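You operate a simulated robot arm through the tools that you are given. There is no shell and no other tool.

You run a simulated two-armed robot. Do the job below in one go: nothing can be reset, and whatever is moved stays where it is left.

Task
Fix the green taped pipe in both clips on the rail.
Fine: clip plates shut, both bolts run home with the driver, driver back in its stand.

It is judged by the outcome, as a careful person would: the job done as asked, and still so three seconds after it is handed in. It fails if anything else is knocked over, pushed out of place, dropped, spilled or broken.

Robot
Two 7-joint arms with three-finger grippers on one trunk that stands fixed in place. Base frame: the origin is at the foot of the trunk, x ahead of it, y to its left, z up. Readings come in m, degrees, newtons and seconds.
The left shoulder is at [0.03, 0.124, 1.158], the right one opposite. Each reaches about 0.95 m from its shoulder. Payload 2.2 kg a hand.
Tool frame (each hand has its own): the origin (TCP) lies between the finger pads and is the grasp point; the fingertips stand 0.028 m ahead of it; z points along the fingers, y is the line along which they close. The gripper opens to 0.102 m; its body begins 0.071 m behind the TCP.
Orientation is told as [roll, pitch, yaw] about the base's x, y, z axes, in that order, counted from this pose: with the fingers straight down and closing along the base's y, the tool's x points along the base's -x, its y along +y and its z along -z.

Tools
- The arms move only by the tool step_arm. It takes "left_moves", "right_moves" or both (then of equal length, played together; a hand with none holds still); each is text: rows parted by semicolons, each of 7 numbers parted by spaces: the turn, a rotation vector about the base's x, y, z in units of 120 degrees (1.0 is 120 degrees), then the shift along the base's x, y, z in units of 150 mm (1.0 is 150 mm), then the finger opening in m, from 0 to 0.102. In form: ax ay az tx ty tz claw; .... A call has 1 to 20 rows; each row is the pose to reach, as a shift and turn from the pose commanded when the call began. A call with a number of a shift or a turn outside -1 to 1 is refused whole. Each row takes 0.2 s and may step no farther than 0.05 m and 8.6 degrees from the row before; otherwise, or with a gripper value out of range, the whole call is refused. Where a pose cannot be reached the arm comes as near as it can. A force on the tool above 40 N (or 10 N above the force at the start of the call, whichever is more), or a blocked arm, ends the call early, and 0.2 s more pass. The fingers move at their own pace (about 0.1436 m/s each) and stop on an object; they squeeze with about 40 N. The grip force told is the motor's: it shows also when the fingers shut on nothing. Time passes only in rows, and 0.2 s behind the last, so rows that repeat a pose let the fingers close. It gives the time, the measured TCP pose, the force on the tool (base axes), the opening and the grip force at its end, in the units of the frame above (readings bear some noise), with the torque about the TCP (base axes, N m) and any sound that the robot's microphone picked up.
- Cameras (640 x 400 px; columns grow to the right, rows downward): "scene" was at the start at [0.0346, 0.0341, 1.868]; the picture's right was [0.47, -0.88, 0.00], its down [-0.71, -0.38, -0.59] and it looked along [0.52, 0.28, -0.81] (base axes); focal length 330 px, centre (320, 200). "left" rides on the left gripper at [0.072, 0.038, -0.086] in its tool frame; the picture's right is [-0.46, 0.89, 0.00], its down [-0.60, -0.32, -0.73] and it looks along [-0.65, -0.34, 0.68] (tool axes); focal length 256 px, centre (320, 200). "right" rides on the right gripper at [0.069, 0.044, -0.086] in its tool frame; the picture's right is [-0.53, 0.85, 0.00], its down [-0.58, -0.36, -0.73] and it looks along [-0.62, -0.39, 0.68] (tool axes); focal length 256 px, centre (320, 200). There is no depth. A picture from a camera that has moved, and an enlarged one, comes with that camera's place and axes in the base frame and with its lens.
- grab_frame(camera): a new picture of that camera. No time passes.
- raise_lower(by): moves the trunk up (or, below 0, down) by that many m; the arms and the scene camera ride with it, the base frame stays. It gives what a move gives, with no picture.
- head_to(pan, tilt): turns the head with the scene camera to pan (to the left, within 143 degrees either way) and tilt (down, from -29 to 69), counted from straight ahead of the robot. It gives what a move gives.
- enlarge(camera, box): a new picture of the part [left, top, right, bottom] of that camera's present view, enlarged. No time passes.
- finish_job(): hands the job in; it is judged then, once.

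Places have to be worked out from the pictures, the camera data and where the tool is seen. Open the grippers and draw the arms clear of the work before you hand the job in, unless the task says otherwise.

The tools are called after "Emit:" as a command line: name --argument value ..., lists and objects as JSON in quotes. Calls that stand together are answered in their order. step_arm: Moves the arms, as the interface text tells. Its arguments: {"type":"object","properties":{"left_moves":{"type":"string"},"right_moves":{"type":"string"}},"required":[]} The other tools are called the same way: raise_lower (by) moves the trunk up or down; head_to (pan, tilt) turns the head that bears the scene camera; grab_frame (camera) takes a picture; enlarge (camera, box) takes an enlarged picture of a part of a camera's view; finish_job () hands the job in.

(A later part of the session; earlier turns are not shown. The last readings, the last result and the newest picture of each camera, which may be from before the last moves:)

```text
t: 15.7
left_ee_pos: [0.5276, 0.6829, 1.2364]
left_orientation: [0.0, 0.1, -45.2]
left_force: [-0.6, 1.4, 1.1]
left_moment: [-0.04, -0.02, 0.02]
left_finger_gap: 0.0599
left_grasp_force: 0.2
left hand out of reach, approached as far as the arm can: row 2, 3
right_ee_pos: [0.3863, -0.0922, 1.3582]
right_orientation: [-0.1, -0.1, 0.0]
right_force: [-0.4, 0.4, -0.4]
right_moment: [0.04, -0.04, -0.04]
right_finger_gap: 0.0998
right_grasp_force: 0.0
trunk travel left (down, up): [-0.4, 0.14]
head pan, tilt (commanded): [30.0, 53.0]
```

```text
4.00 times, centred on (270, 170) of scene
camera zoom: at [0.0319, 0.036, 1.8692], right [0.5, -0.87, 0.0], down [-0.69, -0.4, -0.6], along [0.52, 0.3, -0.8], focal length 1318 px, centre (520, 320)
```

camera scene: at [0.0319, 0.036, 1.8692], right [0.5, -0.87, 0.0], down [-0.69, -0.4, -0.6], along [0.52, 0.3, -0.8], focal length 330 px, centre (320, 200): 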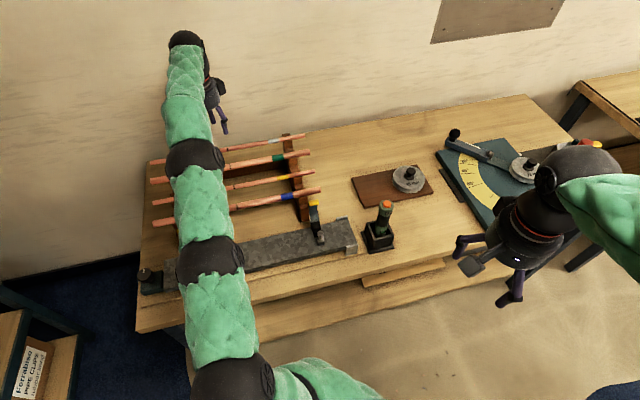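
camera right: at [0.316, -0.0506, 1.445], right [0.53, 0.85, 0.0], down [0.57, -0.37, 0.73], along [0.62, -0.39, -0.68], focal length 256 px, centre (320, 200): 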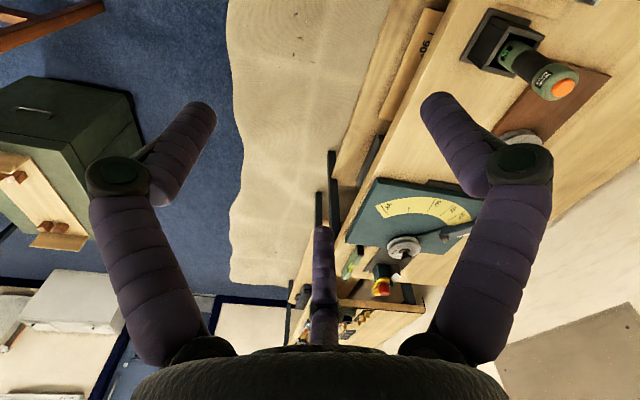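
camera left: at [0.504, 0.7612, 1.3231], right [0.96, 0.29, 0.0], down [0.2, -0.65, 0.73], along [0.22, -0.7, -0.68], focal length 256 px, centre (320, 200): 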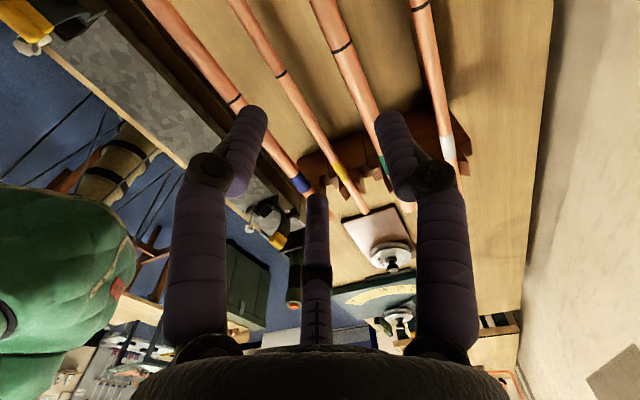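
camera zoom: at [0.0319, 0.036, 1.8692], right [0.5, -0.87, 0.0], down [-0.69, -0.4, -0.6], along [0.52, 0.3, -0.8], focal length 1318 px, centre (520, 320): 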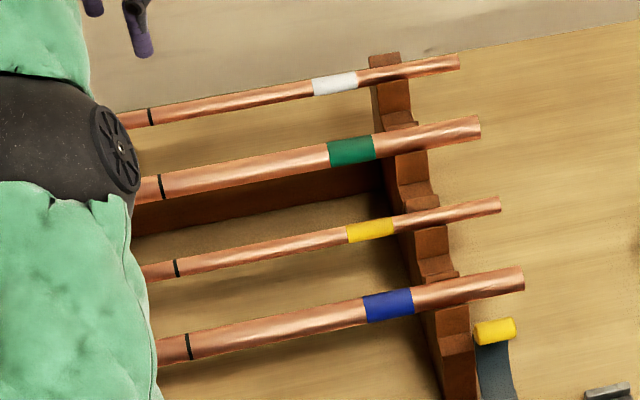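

Triangulation puts the green pipe's middle mark at about (0.548, 0.691, 1.036) and its diameter near 22 mm. I tilt the left hand 25 degrees so the fingers point down and toward the wall, at a standoff above and on the robot side of the pipe.

Emit:
step_arm --left_moves "0.037 -0.037 0 -0.06 -0.06 -0.1 0.06; 0.074 -0.074 0 -0.13 -0.12 -0.2 0.06; 0.11 -0.11 0 -0.19 -0.17 -0.28 0.06; 0.147 -0.147 0 -0.25 -0.23 -0.35 0.06; 0.147 -0.147 0 -0.25 -0.23 -0.35 0.06"

Emit:
grab_frame --camera "left"

Emit:
grab_frame --camera "scene"

```text
t: 16.9
left_ee_pos: [0.4927, 0.6495, 1.1813]
left_orientation: [24.9, 0.1, -45.2]
left_force: [0.2, -0.7, 0.2]
left_moment: [-0.04, 0.03, 0.02]
left_finger_gap: 0.06
left_grasp_force: 0.0
right_ee_pos: [0.3884, -0.0915, 1.3571]
right_orientation: [0.0, 0.1, 0.0]
right_force: [0.0, 1.1, -0.4]
right_moment: [-0.02, 0.04, -0.01]
right_finger_gap: 0.0999
right_grasp_force: 0.0
trunk travel left (down, up): [-0.4, 0.14]
head pan, tilt (commanded): [30.0, 53.0]
```

```text
taken
camera left: at [0.4408, 0.699, 1.2754], right [0.9, 0.23, 0.37], down [0.0, -0.85, 0.53], along [0.44, -0.47, -0.76], focal length 256 px, centre (320, 200)
```

left: 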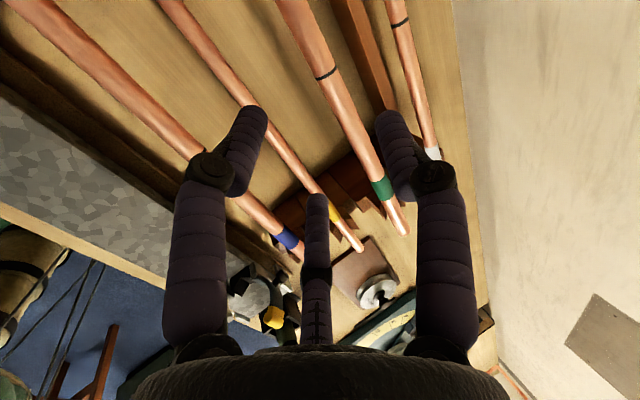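

```text
taken
camera scene: at [0.0356, 0.0379, 1.8691], right [0.5, -0.87, 0.0], down [-0.69, -0.4, -0.6], along [0.52, 0.3, -0.8], focal length 330 px, centre (320, 200)
```

scene: 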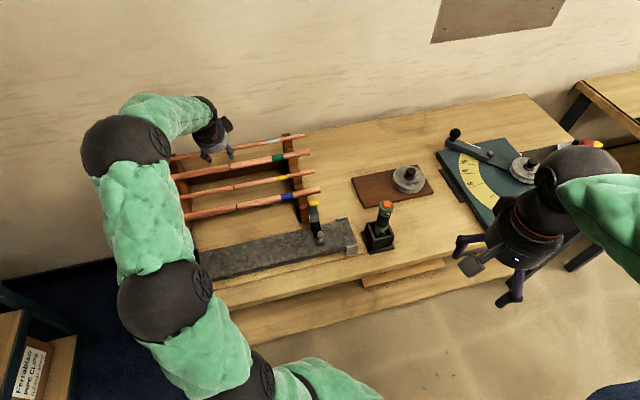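

The mark's position from two left-camera poses agrees at about (0.5505, 0.687, 1.032). I move to a standoff 90 mm back along the finger direction and check.

Emit:
step_arm --left_moves "0 0 0 0.07 0.03 -0.15 0.06; 0 0 0 0.14 0.06 -0.3 0.06; 0 0 0 0.2 0.078 -0.445 0.06; 0 0 0 0.2 0.078 -0.445 0.06"

Emit:
grab_frame --camera "left"

Emit:
enlarge --camera "scene" --box '[150, 80, 330, 220]'

```text
t: 17.9
left_ee_pos: [0.5215, 0.6597, 1.1152]
left_orientation: [25.0, 0.1, -45.3]
left_force: [-0.2, -0.7, 0.5]
left_moment: [-0.01, -0.03, 0.02]
left_finger_gap: 0.06
left_grasp_force: 0.0
right_ee_pos: [0.3875, -0.0921, 1.358]
right_orientation: [0.1, 0.0, 0.0]
right_force: [0.8, 0.2, 0.1]
right_moment: [0.0, 0.0, 0.02]
right_finger_gap: 0.1
right_grasp_force: 0.1
trunk travel left (down, up): [-0.4, 0.14]
head pan, tilt (commanded): [30.0, 53.0]
```

```text
taken
camera left: at [0.469, 0.7096, 1.2101], right [0.9, 0.23, 0.37], down [0.0, -0.85, 0.53], along [0.44, -0.47, -0.76], focal length 256 px, centre (320, 200)
```

left: 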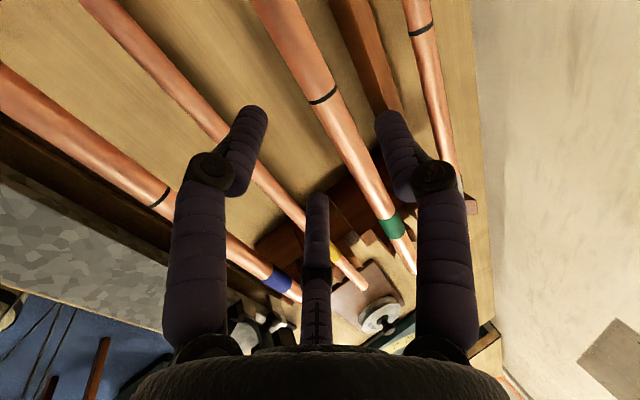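

```text
2.86 times, centred on (240, 150) of scene
camera zoom: at [0.0337, 0.0366, 1.8692], right [0.5, -0.87, 0.0], down [-0.69, -0.4, -0.6], along [0.52, 0.3, -0.8], focal length 941 px, centre (549, 343)
```

zoom: 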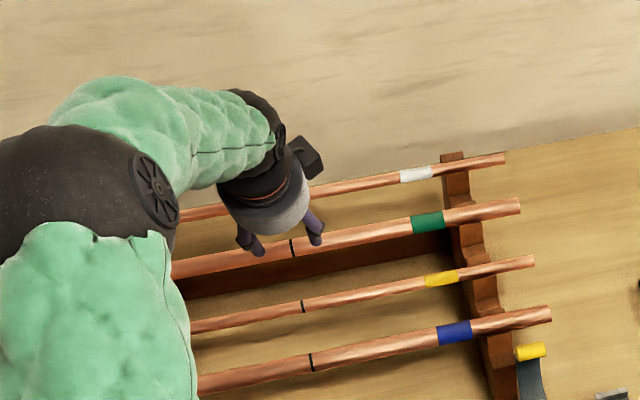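

The hand has one thumb on the wall side and two fingers on the robot side, so the pipe will pass between them. I advance slowly along the finger direction to the pipe.

Emit:
step_arm --left_moves "0 0 0 0.036 0.034 -0.104 0.06; 0 0 0 0.072 0.068 -0.208 0.06; 0 0 0 0.109 0.102 -0.311 0.06; 0 0 0 0.145 0.136 -0.415 0.06; 0 0 0 0.181 0.17 -0.519 0.06; 0 0 0 0.181 0.17 -0.519 0.06"

Emit:
grab_frame --camera "left"

Emit:
enlarge --camera "scene" --box '[180, 110, 280, 190]'

```text
t: 19.3
left_ee_pos: [0.5464, 0.6852, 1.037]
left_orientation: [25.0, 0.1, -45.2]
left_force: [-1.4, 0.0, 0.6]
left_moment: [-0.02, -0.02, 0.01]
left_finger_gap: 0.06
left_grasp_force: 0.0
right_ee_pos: [0.3887, -0.0911, 1.3579]
right_orientation: [0.0, -0.1, 0.0]
right_force: [-0.6, -0.3, -0.6]
right_moment: [0.01, -0.01, -0.04]
right_finger_gap: 0.1
right_grasp_force: 0.1
trunk travel left (down, up): [-0.4, 0.14]
head pan, tilt (commanded): [30.0, 53.0]
```

```text
taken
camera left: at [0.4957, 0.7351, 1.132], right [0.9, 0.23, 0.37], down [0.0, -0.85, 0.53], along [0.44, -0.47, -0.76], focal length 256 px, centre (320, 200)
```

left: 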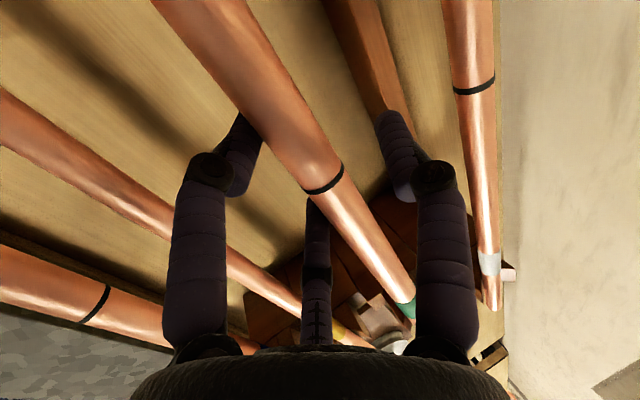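

```text
5.00 times, centred on (230, 150) of scene
camera zoom: at [0.0336, 0.0365, 1.8692], right [0.5, -0.87, 0.0], down [-0.69, -0.4, -0.6], along [0.52, 0.3, -0.8], focal length 1647 px, centre (770, 450)
```

zoom: 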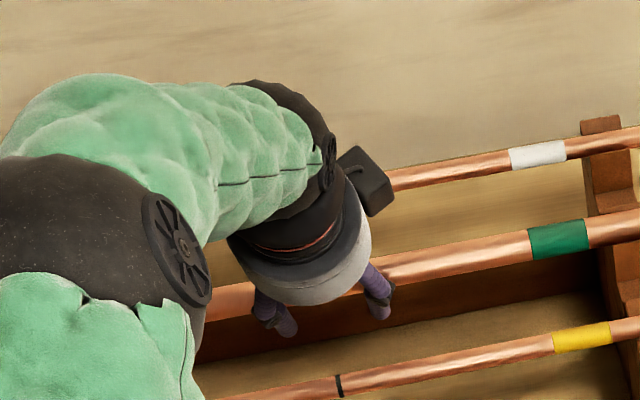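

The black middle mark is right at the grasp point and the pipe lies between thumb and fingers, so I close the hand in place.

Emit:
step_arm --left_moves "0 0 0 0 0 0 0.03; 0 0 0 0 0 0 0.01; 0 0 0 0 0 0 0; 0 0 0 0 0 0 0; 0 0 0 0 0 0 0"

Emit:
grab_frame --camera "left"

```text
t: 20.5
left_ee_pos: [0.5475, 0.6855, 1.0372]
left_orientation: [24.9, 0.1, -45.4]
left_force: [-0.9, -1.6, -0.6]
left_moment: [0.01, 0.01, 0.09]
left_finger_gap: 0.031
left_grasp_force: 40.3
right_ee_pos: [0.3888, -0.0913, 1.3581]
right_orientation: [0.0, 0.0, 0.0]
right_force: [0.2, -0.4, -1.0]
right_moment: [0.03, 0.02, -0.02]
right_finger_gap: 0.0997
right_grasp_force: 0.1
trunk travel left (down, up): [-0.4, 0.14]
head pan, tilt (commanded): [30.0, 53.0]
```

```text
taken
camera left: at [0.4961, 0.7351, 1.1317], right [0.9, 0.23, 0.37], down [0.0, -0.85, 0.53], along [0.44, -0.47, -0.76], focal length 256 px, centre (320, 200)
```

left: 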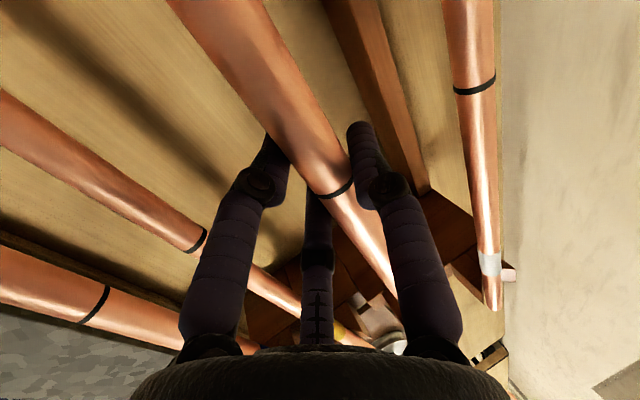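

The grip closed on the pipe at a 31 mm gap with 40 N. I lift it gently straight up out of the rack notches.

Emit:
step_arm --left_moves "0 0 0 0 0 0.06 0; 0 0 0 0 0 0.12 0; 0 0 0 0 0 0.2 0; 0 0 0 0 0 0.28 0; 0 0 0 -0.02 -0.02 0.36 0; 0 0 0 -0.05 -0.05 0.44 0"

Emit:
grab_frame --camera "left"

Emit:
grab_frame --camera "scene"

```text
t: 21.9
left_ee_pos: [0.5403, 0.6772, 1.1029]
left_orientation: [25.0, 0.1, -45.3]
left_force: [-0.4, -0.6, -3.2]
left_moment: [0.04, 0.03, -0.02]
left_finger_gap: 0.0309
left_grasp_force: 39.8
right_ee_pos: [0.3894, -0.0912, 1.3577]
right_orientation: [0.1, 0.0, 0.0]
right_force: [-0.2, 0.6, 0.2]
right_moment: [-0.02, 0.01, 0.0]
right_finger_gap: 0.1001
right_grasp_force: 0.1
trunk travel left (down, up): [-0.4, 0.14]
head pan, tilt (commanded): [30.0, 53.0]
```

```text
taken
camera left: at [0.4884, 0.7273, 1.198], right [0.9, 0.23, 0.37], down [0.0, -0.85, 0.53], along [0.44, -0.47, -0.76], focal length 256 px, centre (320, 200)
```

left: 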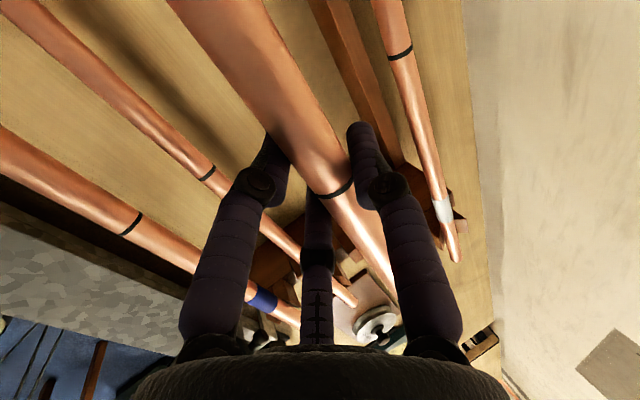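

```text
taken
camera scene: at [0.0337, 0.0366, 1.8692], right [0.5, -0.87, 0.0], down [-0.69, -0.4, -0.6], along [0.52, 0.3, -0.8], focal length 330 px, centre (320, 200)
```

scene: 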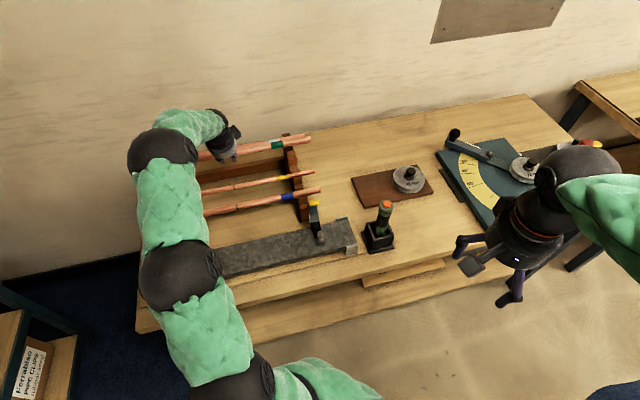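

The pipe is held (about 3 N weight) and free of the rack. I raise it and carry it toward the rail in stages, watching the arm's elbow.

Emit:
step_arm --left_moves "0 0 0 -0.1 -0.12 0.15 0; 0 0 0 -0.22 -0.26 0.3 0; 0 0 0 -0.34 -0.42 0.45 0; 0 0 0 -0.46 -0.57 0.53 0; 0 0 0 -0.58 -0.72 0.53 0; 0 0 0 -0.67 -0.85 0.53 0"

Emit:
grab_frame --camera "scene"

Emit:
grab_frame --camera "left"

```text
t: 23.3
left_ee_pos: [0.4381, 0.5498, 1.1829]
left_orientation: [25.0, 0.1, -45.3]
left_force: [-0.3, -1.0, -3.3]
left_moment: [0.04, 0.0, 0.03]
left_finger_gap: 0.031
left_grasp_force: 40.0
right_ee_pos: [0.3878, -0.0923, 1.3578]
right_orientation: [0.0, -0.1, 0.0]
right_force: [0.1, -0.7, -0.2]
right_moment: [0.02, -0.02, 0.02]
right_finger_gap: 0.1003
right_grasp_force: 0.1
trunk travel left (down, up): [-0.4, 0.14]
head pan, tilt (commanded): [30.0, 53.0]
```

```text
taken
camera scene: at [0.0333, 0.0359, 1.8692], right [0.5, -0.87, 0.0], down [-0.69, -0.4, -0.6], along [0.52, 0.3, -0.8], focal length 330 px, centre (320, 200)
```

scene: 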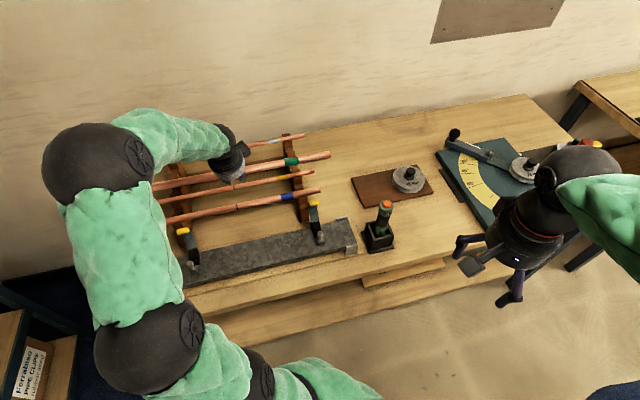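

```text
taken
camera left: at [0.3874, 0.5986, 1.2769], right [0.9, 0.23, 0.37], down [0.0, -0.85, 0.53], along [0.44, -0.47, -0.76], focal length 256 px, centre (320, 200)
```

left: 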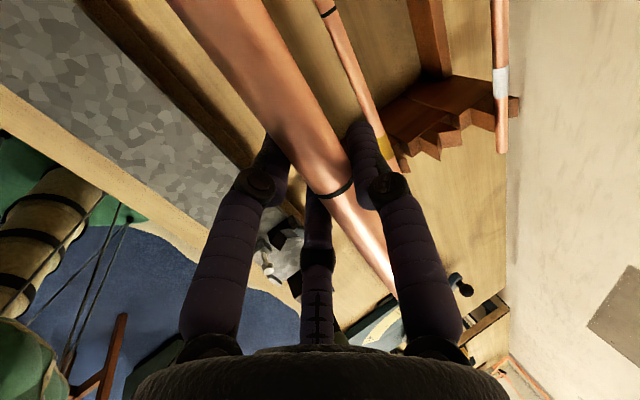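

The left elbow stays well up and left. Now I level the hand and bring the pipe over the V-grooves at z about 1.13, still above the open plates.

Emit:
step_arm --left_moves "-0.0245 0.0245 0 -0.055 -0.085 -0.05 0; -0.049 0.049 0 -0.11 -0.17 -0.1 0; -0.0735 0.0735 0 -0.17 -0.25 -0.16 0; -0.098 0.098 0 -0.22 -0.33 -0.22 0; -0.1225 0.1225 0 -0.28 -0.42 -0.28 0; -0.147 0.147 0 -0.333 -0.5 -0.33 0; -0.147 0.147 0 -0.333 -0.5 -0.33 0"

Emit:
grab_frame --camera "scene"

Emit:
grab_frame --camera "left"

Emit:
grab_frame --camera "right"

```text
t: 24.9
left_ee_pos: [0.39, 0.4757, 1.1348]
left_orientation: [-0.1, 0.1, -45.3]
left_force: [0.5, -0.3, -2.9]
left_moment: [-0.01, 0.04, 0.0]
left_finger_gap: 0.031
left_grasp_force: 40.2
right_ee_pos: [0.388, -0.0913, 1.3579]
right_orientation: [-0.1, 0.0, 0.0]
right_force: [-0.2, -0.7, 0.8]
right_moment: [0.01, 0.0, 0.01]
right_finger_gap: 0.0997
right_grasp_force: 0.0
trunk travel left (down, up): [-0.4, 0.14]
head pan, tilt (commanded): [30.0, 53.0]
```

```text
taken
camera scene: at [0.034, 0.0369, 1.8692], right [0.5, -0.87, 0.0], down [-0.69, -0.4, -0.6], along [0.52, 0.3, -0.8], focal length 330 px, centre (320, 200)
```

scene: 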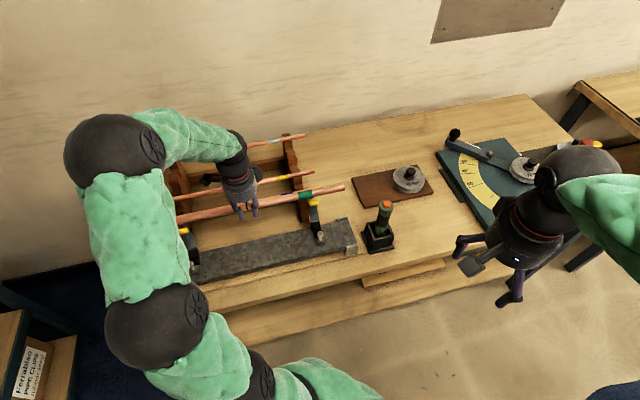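

```text
taken
camera left: at [0.3667, 0.5533, 1.2195], right [0.96, 0.29, 0.0], down [0.2, -0.65, 0.73], along [0.21, -0.7, -0.68], focal length 256 px, centre (320, 200)
```

left: 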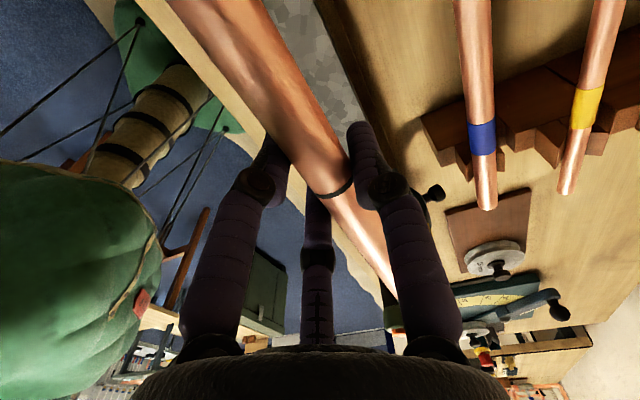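

```text
taken
camera right: at [0.3195, -0.0475, 1.4441], right [0.53, 0.85, 0.0], down [0.58, -0.36, 0.73], along [0.62, -0.39, -0.68], focal length 256 px, centre (320, 200)
```

right: 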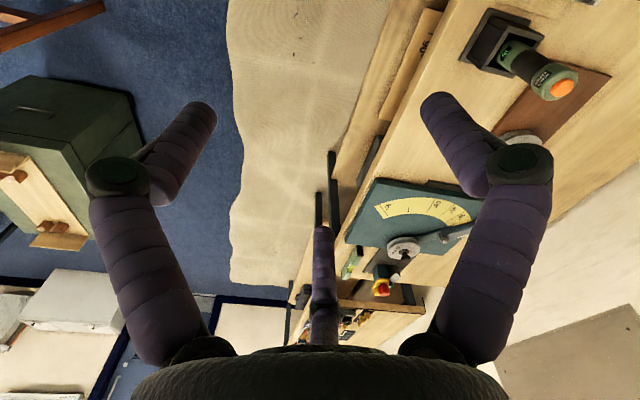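

The pipe hovers above the clips. I enlarge the scene view at both clips to check the lateral alignment with the V-grooves.

Emit:
enlarge --camera "scene" --box '[270, 170, 370, 260]'

Emit:
enlarge --camera "scene" --box '[160, 180, 260, 290]'

Emit:
enlarge --camera "left" --box '[330, 200, 450, 330]'

```text
4.44 times, centred on (320, 215) of scene
camera zoom: at [0.034, 0.0369, 1.8692], right [0.5, -0.87, 0.0], down [-0.69, -0.4, -0.6], along [0.52, 0.3, -0.8], focal length 1464 px, centre (320, 133)
```

zoom: 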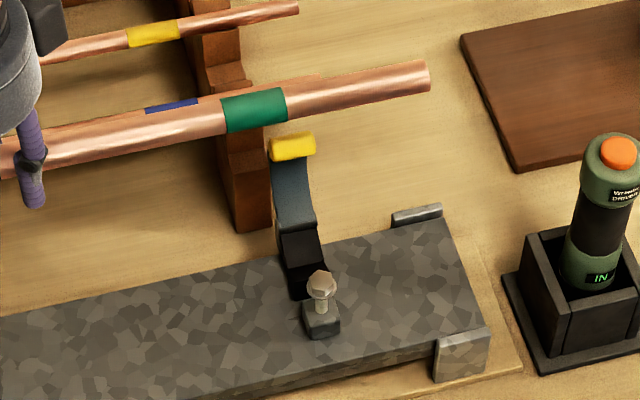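

```text
3.64 times, centred on (210, 235) of scene
camera zoom: at [0.034, 0.0369, 1.8692], right [0.5, -0.87, 0.0], down [-0.69, -0.4, -0.6], along [0.52, 0.3, -0.8], focal length 1198 px, centre (720, 73)
```

zoom: 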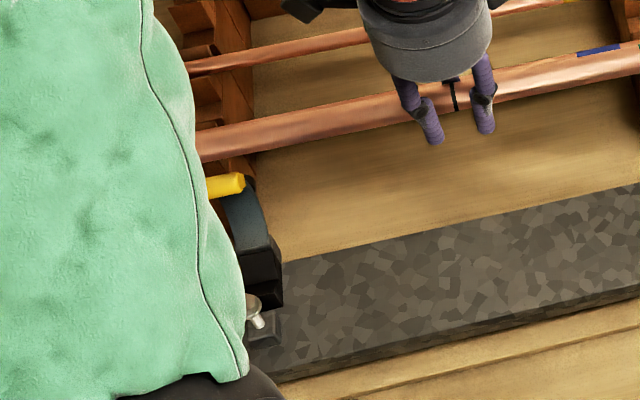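

```text
3.08 times, centred on (390, 265) of left
camera zoom: at [0.3667, 0.5533, 1.2195], right [0.96, 0.29, 0.0], down [0.2, -0.65, 0.73], along [0.21, -0.7, -0.68], focal length 788 px, centre (105, 0)
```

zoom: 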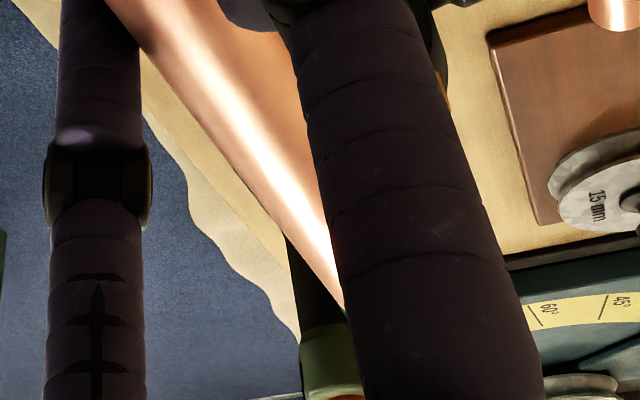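

By the scene view the pipe seems about 10 mm too far toward the wall relative to the grooves. I shift it about 11 mm toward the robot and then lower part way, to compare again with less parallax.

Emit:
step_arm --left_moves "0 0 0 -0.026 -0.026 0 0; 0 0 0 -0.052 -0.052 0 0; 0 0 0 -0.052 -0.052 -0.15 0; 0 0 0 -0.052 -0.052 -0.3 0; 0 0 0 -0.052 -0.052 -0.42 0; 0 0 0 -0.052 -0.052 -0.42 0"

Emit:
enlarge --camera "scene" --box '[270, 170, 370, 260]'

Emit:
enlarge --camera "scene" --box '[160, 190, 250, 280]'

Emit:
grab_frame --camera "scene"

```text
t: 26.3
left_ee_pos: [0.3823, 0.4683, 1.0707]
left_orientation: [0.0, 0.0, -45.2]
left_force: [-0.5, -0.9, -2.4]
left_moment: [0.0, 0.05, 0.0]
left_finger_gap: 0.0309
left_grasp_force: 40.3
right_ee_pos: [0.3888, -0.0915, 1.3583]
right_orientation: [0.0, 0.0, 0.0]
right_force: [-0.2, 0.6, -0.7]
right_moment: [0.0, -0.01, 0.01]
right_finger_gap: 0.1
right_grasp_force: 0.0
trunk travel left (down, up): [-0.4, 0.14]
head pan, tilt (commanded): [30.0, 53.0]
```

```text
4.44 times, centred on (320, 215) of scene
camera zoom: at [0.034, 0.0368, 1.8692], right [0.5, -0.87, 0.0], down [-0.69, -0.4, -0.6], along [0.52, 0.3, -0.8], focal length 1464 px, centre (320, 133)
```

zoom: 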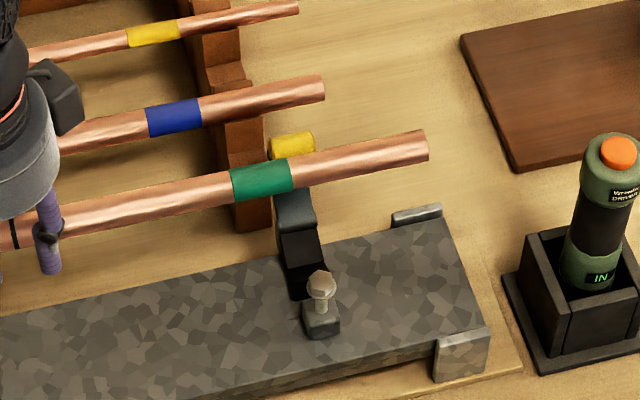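

```text
4.44 times, centred on (205, 235) of scene
camera zoom: at [0.034, 0.0368, 1.8692], right [0.5, -0.87, 0.0], down [-0.69, -0.4, -0.6], along [0.52, 0.3, -0.8], focal length 1464 px, centre (831, 44)
```

zoom: 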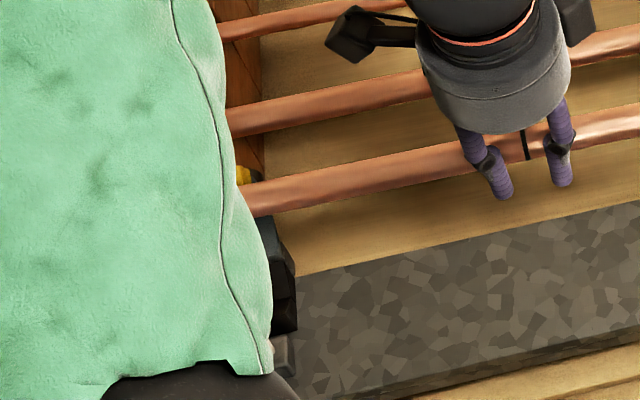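

```text
taken
camera scene: at [0.034, 0.0368, 1.8692], right [0.5, -0.87, 0.0], down [-0.69, -0.4, -0.6], along [0.52, 0.3, -0.8], focal length 330 px, centre (320, 200)
```

scene: 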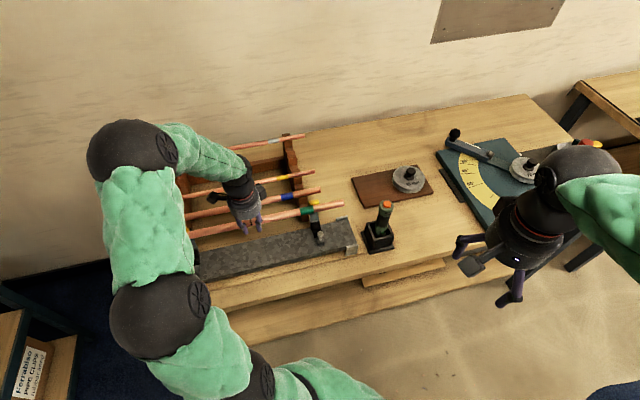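

The remaining offset is only a few millimetres now. I shift 2 mm more toward the robot and lower the pipe to just above the V-blocks, watching the forces.

Emit:
step_arm --left_moves "0 0 0 -0.009 -0.009 -0.1 0; 0 0 0 -0.009 -0.009 -0.2 0; 0 0 0 -0.009 -0.009 -0.3 0; 0 0 0 -0.009 -0.009 -0.4 0; 0 0 0 -0.009 -0.009 -0.4 0"

Emit:
enlarge --camera "scene" --box '[280, 180, 360, 250]'

Emit:
enlarge --camera "scene" --box '[160, 190, 250, 280]'

Emit:
grab_frame --camera "left"

```text
t: 27.5
left_ee_pos: [0.3819, 0.4678, 1.011]
left_orientation: [0.0, 0.0, -45.4]
left_force: [-0.2, 0.3, -2.4]
left_moment: [0.03, 0.02, 0.0]
left_finger_gap: 0.031
left_grasp_force: 40.1
right_ee_pos: [0.3884, -0.091, 1.3582]
right_orientation: [0.0, 0.1, -0.1]
right_force: [-0.4, -0.2, 0.7]
right_moment: [0.0, -0.01, -0.03]
right_finger_gap: 0.1001
right_grasp_force: 0.1
trunk travel left (down, up): [-0.4, 0.14]
head pan, tilt (commanded): [30.0, 53.0]
```

```text
5.71 times, centred on (320, 215) of scene
camera zoom: at [0.0339, 0.0367, 1.8692], right [0.5, -0.87, 0.0], down [-0.69, -0.4, -0.6], along [0.52, 0.3, -0.8], focal length 1883 px, centre (320, 114)
```

zoom: 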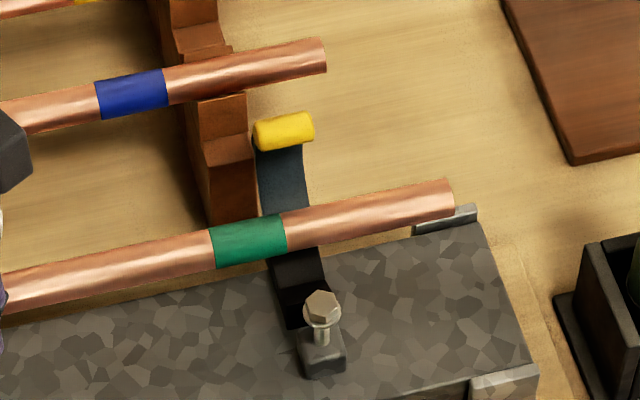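

```text
4.44 times, centred on (205, 235) of scene
camera zoom: at [0.0339, 0.0367, 1.8692], right [0.5, -0.87, 0.0], down [-0.69, -0.4, -0.6], along [0.52, 0.3, -0.8], focal length 1464 px, centre (831, 44)
```

zoom: 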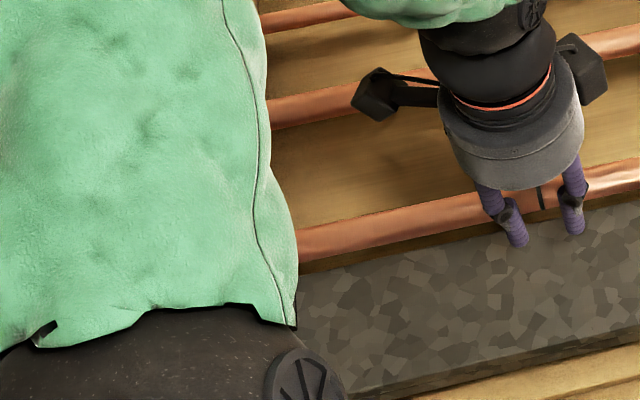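

```text
taken
camera left: at [0.3573, 0.5444, 1.0966], right [0.96, 0.29, 0.0], down [0.2, -0.65, 0.73], along [0.21, -0.7, -0.68], focal length 256 px, centre (320, 200)
```

left: 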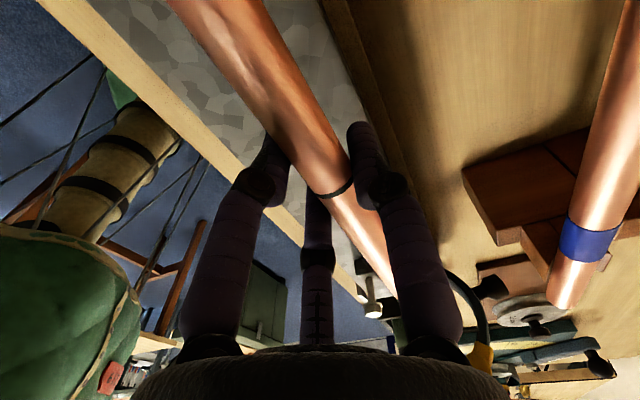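

Both ends look aligned within about 4 mm, and the V-grooves will centre the pipe. I lower slowly in 4 mm rows until contact is felt.

Emit:
step_arm --left_moves "0 0 0 -0.009 -0.009 -0.03 0; 0 0 0 -0.009 -0.009 -0.06 0; 0 0 0 -0.009 -0.009 -0.09 0; 0 0 0 -0.009 -0.009 -0.12 0; 0 0 0 -0.009 -0.009 -0.15 0; 0 0 0 -0.009 -0.009 -0.17 0; 0 0 0 -0.009 -0.009 -0.19 0; 0 0 0 -0.009 -0.009 -0.21 0"

Emit:
enlarge --camera "scene" --box '[280, 180, 360, 250]'

Emit:
grab_frame --camera "left"

```text
t: 29.3
left_ee_pos: [0.3808, 0.4653, 0.9789]
left_orientation: [0.0, 0.1, -45.3]
left_force: [-0.4, -0.4, -2.1]
left_moment: [0.0, 0.03, 0.0]
left_finger_gap: 0.0311
left_grasp_force: 40.2
right_ee_pos: [0.388, -0.0914, 1.3578]
right_orientation: [0.1, 0.1, 0.1]
right_force: [0.3, 0.6, -0.5]
right_moment: [-0.01, 0.0, -0.02]
right_finger_gap: 0.1
right_grasp_force: 0.0
trunk travel left (down, up): [-0.4, 0.14]
head pan, tilt (commanded): [30.0, 53.0]
```

```text
5.71 times, centred on (320, 215) of scene
camera zoom: at [0.0343, 0.0371, 1.8691], right [0.5, -0.87, 0.0], down [-0.69, -0.4, -0.6], along [0.52, 0.3, -0.8], focal length 1883 px, centre (320, 114)
```

zoom: 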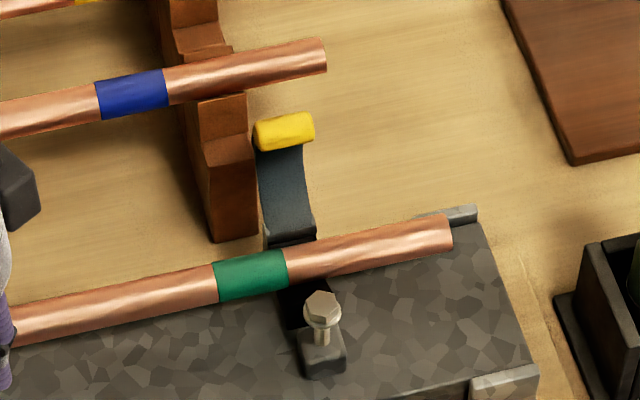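

```text
taken
camera left: at [0.3561, 0.5433, 1.0649], right [0.96, 0.29, 0.0], down [0.2, -0.65, 0.73], along [0.21, -0.7, -0.68], focal length 256 px, centre (320, 200)
```

left: 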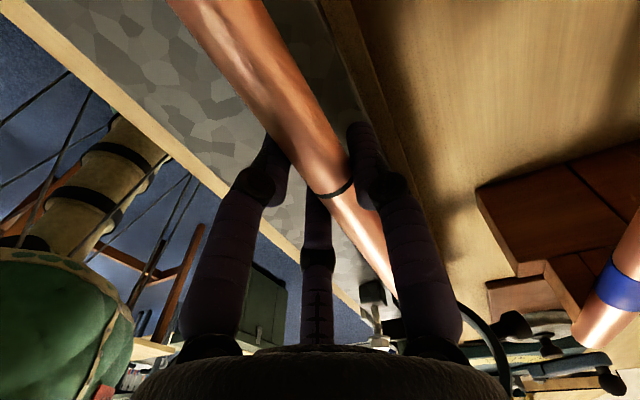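

Still no contact at TCP z 0.979, and the pipe is visibly sinking into the right groove. I continue down in 2 mm rows.

Emit:
step_arm --left_moves "0 0 0 0 0 -0.013 0; 0 0 0 0 0 -0.026 0; 0 0 0 0 0 -0.04 0; 0 0 0 0 0 -0.053 0; 0 0 0 0 0 -0.066 0"

```text
t: 30.5
left_ee_pos: [0.3793, 0.4658, 0.9706]
left_orientation: [0.2, 0.0, -45.3]
left_force: [-2.2, -2.6, 11.9]
left_moment: [-0.24, -0.36, -0.09]
left_finger_gap: 0.0309
left_grasp_force: 39.7
right_ee_pos: [0.3876, -0.0915, 1.3591]
right_orientation: [0.1, 0.0, 0.0]
right_force: [-0.2, 0.5, 0.0]
right_moment: [-0.02, 0.0, 0.02]
right_finger_gap: 0.0998
right_grasp_force: 0.1
trunk travel left (down, up): [-0.4, 0.14]
head pan, tilt (commanded): [30.0, 53.0]
```

Contact: about 14 N upward, shared by both ends, with a slight push toward the robot, so the pipe rests on the wall-side faces. I shift 3 mm toward the robot and re-read.

Emit:
step_arm --left_moves "0 0 0 -0.007 -0.007 0.005 0; 0 0 0 -0.014 -0.014 0.005 0; 0 0 0 -0.014 -0.014 -0.005 0; 0 0 0 -0.014 -0.014 -0.005 0"

Emit:
enlarge --camera "scene" --box '[280, 180, 360, 250]'

```text
t: 31.5
left_ee_pos: [0.3784, 0.4639, 0.9702]
left_orientation: [0.3, 0.1, -45.4]
left_force: [4.8, 5.6, 15.8]
left_moment: [-0.2, -0.42, 0.35]
left_finger_gap: 0.0311
left_grasp_force: 40.1
right_ee_pos: [0.3881, -0.0918, 1.3583]
right_orientation: [0.0, 0.1, 0.0]
right_force: [-0.5, -0.2, -0.3]
right_moment: [0.04, 0.02, -0.04]
right_finger_gap: 0.0999
right_grasp_force: 0.1
trunk travel left (down, up): [-0.4, 0.14]
head pan, tilt (commanded): [30.0, 53.0]
```

```text
5.71 times, centred on (320, 215) of scene
camera zoom: at [0.0338, 0.0365, 1.8693], right [0.5, -0.87, 0.0], down [-0.69, -0.4, -0.6], along [0.52, 0.3, -0.8], focal length 1883 px, centre (320, 114)
```

zoom: 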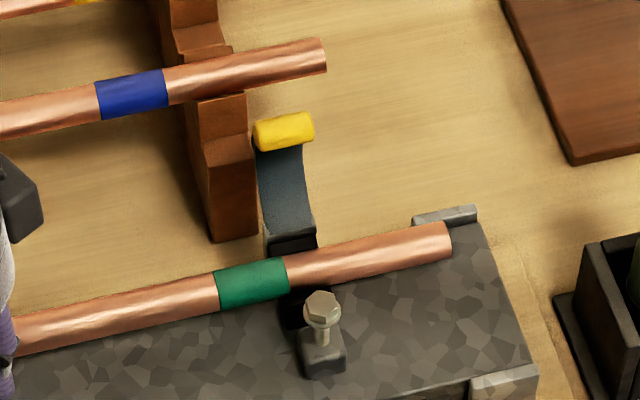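

Now the lateral force has reversed, so the pipe sits between both faces of the V. I back off 1 mm and open the hand gently to let it settle.

Emit:
step_arm --left_moves "0 0 0 0.005 0.005 0.01 0; 0 0 0 0.005 0.005 0.01 0.02; 0 0 0 0.005 0.005 0.01 0.035; 0 0 0 0.005 0.005 0.01 0.045; 0 0 0 0.005 0.005 0.01 0.055; 0 0 0 0.005 0.005 0.01 0.06"

Emit:
enlarge --camera "scene" --box '[280, 180, 360, 250]'

Emit:
grab_frame --camera "left"

Emit:
grab_frame --camera "scene"

```text
t: 32.9
left_ee_pos: [0.3793, 0.4629, 0.9682]
left_orientation: [0.0, 0.0, -45.2]
left_force: [0.0, -0.4, 0.3]
left_moment: [-0.03, -0.01, 0.01]
left_finger_gap: 0.06
left_grasp_force: 0.1
right_ee_pos: [0.3892, -0.0927, 1.3571]
right_orientation: [0.0, -0.1, 0.0]
right_force: [-0.4, 0.1, 0.5]
right_moment: [0.03, 0.01, 0.03]
right_finger_gap: 0.1001
right_grasp_force: 0.1
trunk travel left (down, up): [-0.4, 0.14]
head pan, tilt (commanded): [30.0, 53.0]
```

```text
5.71 times, centred on (320, 215) of scene
camera zoom: at [0.0339, 0.0367, 1.8691], right [0.5, -0.87, 0.0], down [-0.69, -0.4, -0.6], along [0.52, 0.3, -0.8], focal length 1883 px, centre (320, 114)
```

zoom: 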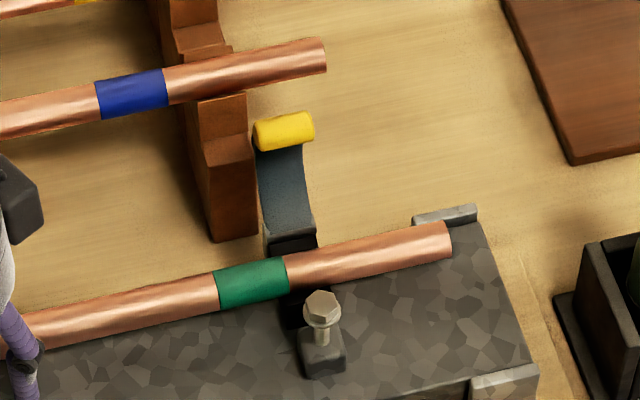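

```text
taken
camera left: at [0.3543, 0.5414, 1.0558], right [0.96, 0.29, 0.0], down [0.2, -0.65, 0.73], along [0.21, -0.7, -0.68], focal length 256 px, centre (320, 200)
```

left: 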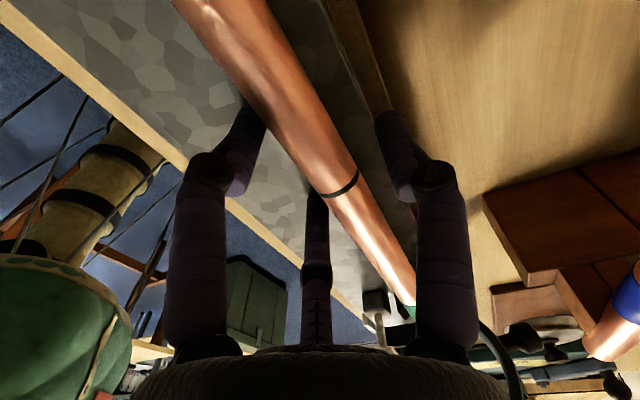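

```text
taken
camera scene: at [0.0339, 0.0367, 1.8691], right [0.5, -0.87, 0.0], down [-0.69, -0.4, -0.6], along [0.52, 0.3, -0.8], focal length 330 px, centre (320, 200)
```

scene: 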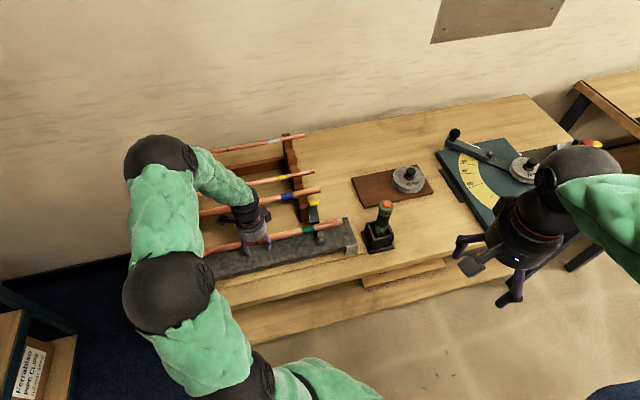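

The pipe now rests freely in both grooves. I raise the left hand straight up, clear of the pipe.

Emit:
step_arm --left_moves "0 0 0 0 0 0.1 0.06; 0 0 0 0 0 0.25 0.06; 0 0 0 0 0 0.5 0.06; 0 0 0 0 0 0.75 0.06; 0 0 0 0 0 1.0 0.06"

Emit:
grab_frame --camera "left"

Emit:
grab_frame --camera "scene"

```text
t: 34.1
left_ee_pos: [0.3762, 0.4641, 1.1206]
left_orientation: [-0.1, 0.1, -45.3]
left_force: [0.2, -0.3, 0.6]
left_moment: [0.02, 0.0, -0.01]
left_finger_gap: 0.06
left_grasp_force: 0.0
right_ee_pos: [0.3878, -0.0922, 1.3578]
right_orientation: [0.0, 0.0, 0.0]
right_force: [-1.0, -0.1, 0.1]
right_moment: [0.03, -0.02, -0.02]
right_finger_gap: 0.0999
right_grasp_force: 0.0
trunk travel left (down, up): [-0.4, 0.14]
head pan, tilt (commanded): [30.0, 53.0]
```

```text
taken
camera left: at [0.3537, 0.542, 1.2073], right [0.96, 0.29, 0.0], down [0.2, -0.65, 0.73], along [0.21, -0.7, -0.68], focal length 256 px, centre (320, 200)
```

left: 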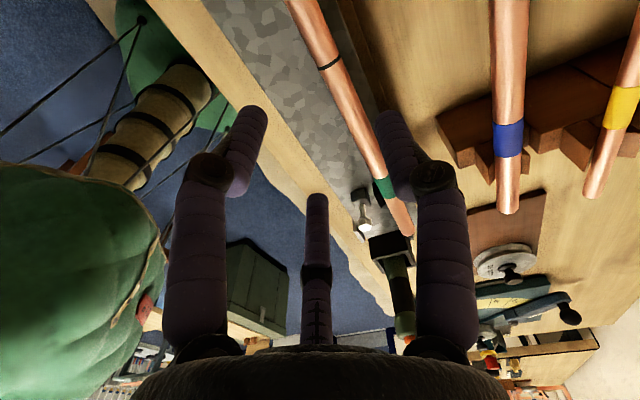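

```text
taken
camera scene: at [0.0331, 0.0359, 1.8692], right [0.5, -0.87, 0.0], down [-0.69, -0.4, -0.6], along [0.52, 0.3, -0.8], focal length 330 px, centre (320, 200)
```

scene: 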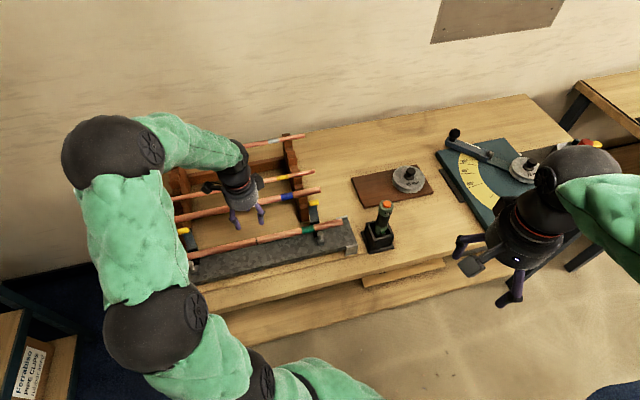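

The pipe lies in both clips. Next I plan to push the right plate shut from the wall side; I take enlarged views of the right clip from the left camera to place it accurately.

Emit:
enlarge --camera "left" --box '[320, 160, 440, 260]'

Emit:
enlarge --camera "scene" --box '[280, 180, 360, 250]'

Emit:
enlarge --camera "scene" --box '[160, 210, 260, 290]'

```text
4.00 times, centred on (380, 210) of left
camera zoom: at [0.3537, 0.542, 1.2073], right [0.96, 0.29, 0.0], down [0.2, -0.65, 0.73], along [0.21, -0.7, -0.68], focal length 1024 px, centre (80, 160)
```

zoom: 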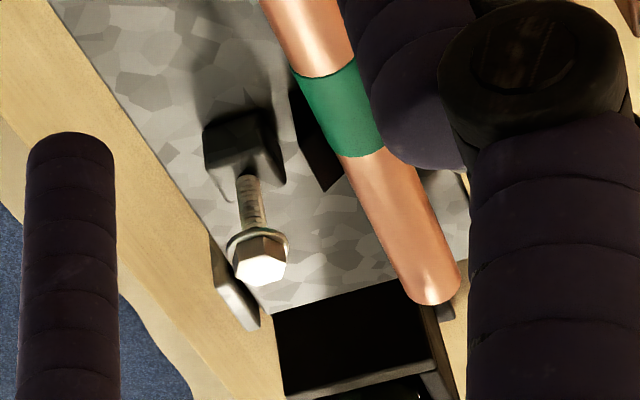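

```text
5.71 times, centred on (320, 215) of scene
camera zoom: at [0.0331, 0.0359, 1.8692], right [0.5, -0.87, 0.0], down [-0.69, -0.4, -0.6], along [0.52, 0.3, -0.8], focal length 1883 px, centre (320, 114)
```

zoom: 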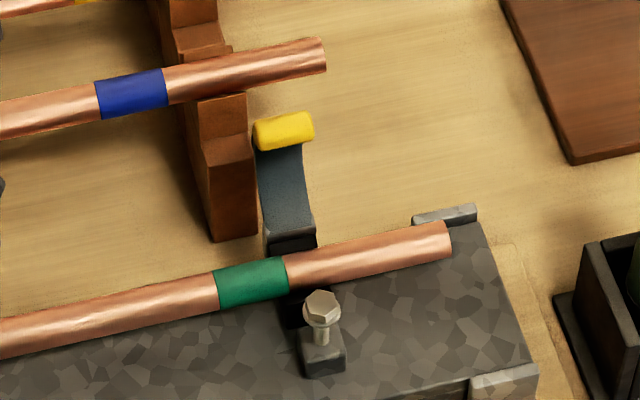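

```text
5.00 times, centred on (210, 250) of scene
camera zoom: at [0.0331, 0.0359, 1.8692], right [0.5, -0.87, 0.0], down [-0.69, -0.4, -0.6], along [0.52, 0.3, -0.8], focal length 1647 px, centre (870, -50)
```

zoom: 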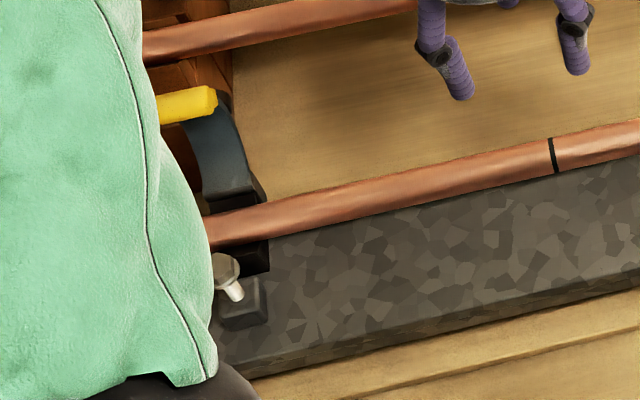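

The right bolt triangulates to about (0.492, 0.301, 0.998). I close the left hand and move it above the wall side of the right clip's tip, fingertips still above everything.

Emit:
step_arm --left_moves "0 0 0 0.25 -0.12 0 0.04; 0 0 0 0.5 -0.24 0 0.02; 0 0 0 0.75 -0.36 0 0; 0 0 0 1.0 -0.48 0 0"

Emit:
step_arm --left_moves "0 0 0 0.13 -0.06 0 0; 0 0 0 0.257 -0.12 0 0; 0 0 0 0.257 -0.12 0 0"

Emit:
grab_frame --camera "left"

Emit:
enlarge --camera "scene" --box '[260, 150, 380, 250]'

```text
t: 35.1
left_ee_pos: [0.5294, 0.3926, 1.1188]
left_orientation: [-0.1, 0.0, -45.3]
left_force: [0.4, 0.8, -0.1]
left_moment: [-0.01, 0.04, 0.02]
left_finger_gap: 0.0021
left_grasp_force: 31.6
right_ee_pos: [0.3899, -0.092, 1.3573]
right_orientation: [0.1, 0.1, 0.1]
right_force: [0.2, 0.0, 0.5]
right_moment: [0.0, 0.0, 0.01]
right_finger_gap: 0.1001
right_grasp_force: 0.1
trunk travel left (down, up): [-0.4, 0.14]
head pan, tilt (commanded): [30.0, 53.0]
```

```text
t: 35.9
left_ee_pos: [0.568, 0.3734, 1.1215]
left_orientation: [0.0, 0.0, -45.3]
left_force: [1.3, -0.9, 0.6]
left_moment: [0.02, -0.01, -0.01]
left_finger_gap: 0.0024
left_grasp_force: 31.4
right_ee_pos: [0.3872, -0.0914, 1.3575]
right_orientation: [0.0, 0.0, -0.1]
right_force: [-0.5, -0.7, -0.3]
right_moment: [0.0, 0.02, 0.02]
right_finger_gap: 0.1002
right_grasp_force: 0.1
trunk travel left (down, up): [-0.4, 0.14]
head pan, tilt (commanded): [30.0, 53.0]
```

```text
taken
camera left: at [0.5429, 0.4515, 1.2068], right [0.96, 0.29, 0.0], down [0.2, -0.65, 0.73], along [0.21, -0.7, -0.68], focal length 256 px, centre (320, 200)
```

left: 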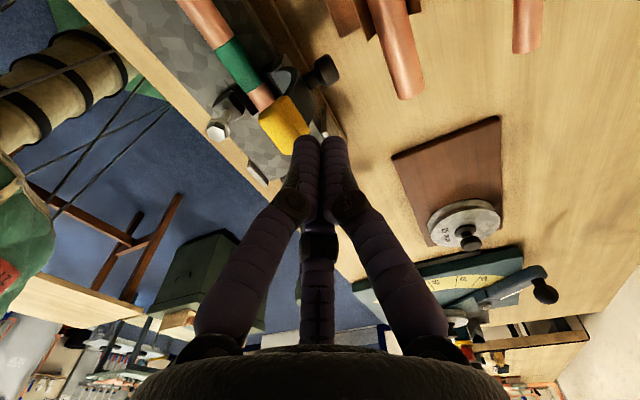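

```text
4.00 times, centred on (320, 200) of scene
camera zoom: at [0.0332, 0.037, 1.8692], right [0.5, -0.87, 0.0], down [-0.69, -0.4, -0.6], along [0.52, 0.3, -0.8], focal length 1318 px, centre (320, 200)
```

zoom: 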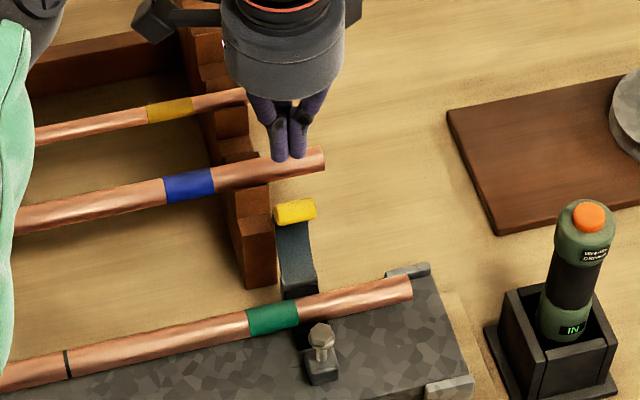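

The closed fingers form a compact pusher about 26 mm on the wall side of the yellow tip. I back off 12 mm more and lower so the fingertips are at about z 1.04, just behind the tip.

Emit:
step_arm --left_moves "0 0 0 0.056 0.056 0 0; 0 0 0 0.056 0.056 -0.12 0; 0 0 0 0.056 0.056 -0.24 0; 0 0 0 0.056 0.056 -0.367 0; 0 0 0 0.056 0.056 -0.367 0"

Emit:
grab_frame --camera "left"

Emit:
enlarge --camera "scene" --box '[260, 150, 380, 250]'

```text
t: 37.1
left_ee_pos: [0.5759, 0.3827, 1.0654]
left_orientation: [-0.1, 0.0, -45.3]
left_force: [0.7, 0.8, -0.2]
left_moment: [-0.02, 0.03, 0.02]
left_finger_gap: 0.002
left_grasp_force: 31.4
right_ee_pos: [0.3883, -0.0914, 1.3576]
right_orientation: [0.1, 0.0, 0.0]
right_force: [-0.3, -0.7, -0.2]
right_moment: [-0.01, 0.02, -0.03]
right_finger_gap: 0.0999
right_grasp_force: 0.2
trunk travel left (down, up): [-0.4, 0.14]
head pan, tilt (commanded): [30.0, 53.0]
```

```text
taken
camera left: at [0.5512, 0.4603, 1.1512], right [0.96, 0.29, 0.0], down [0.2, -0.65, 0.73], along [0.21, -0.7, -0.68], focal length 256 px, centre (320, 200)
```

left: 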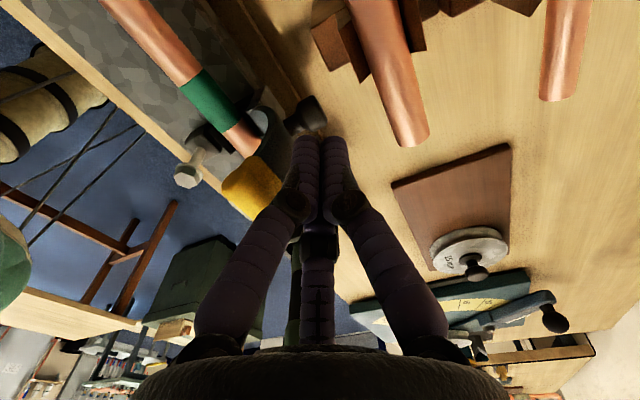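

```text
4.00 times, centred on (320, 200) of scene
camera zoom: at [0.0338, 0.0364, 1.8692], right [0.5, -0.87, 0.0], down [-0.69, -0.4, -0.6], along [0.52, 0.3, -0.8], focal length 1318 px, centre (320, 200)
```

zoom: 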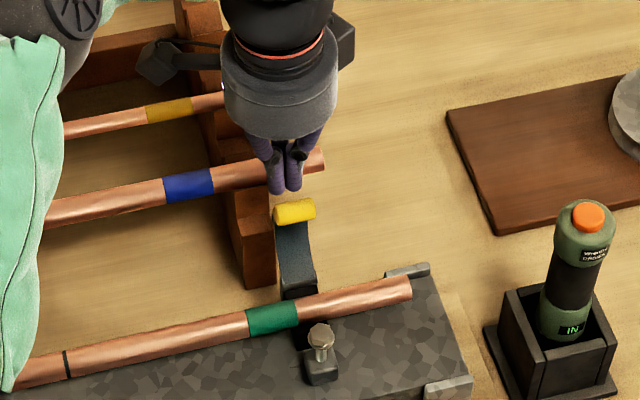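

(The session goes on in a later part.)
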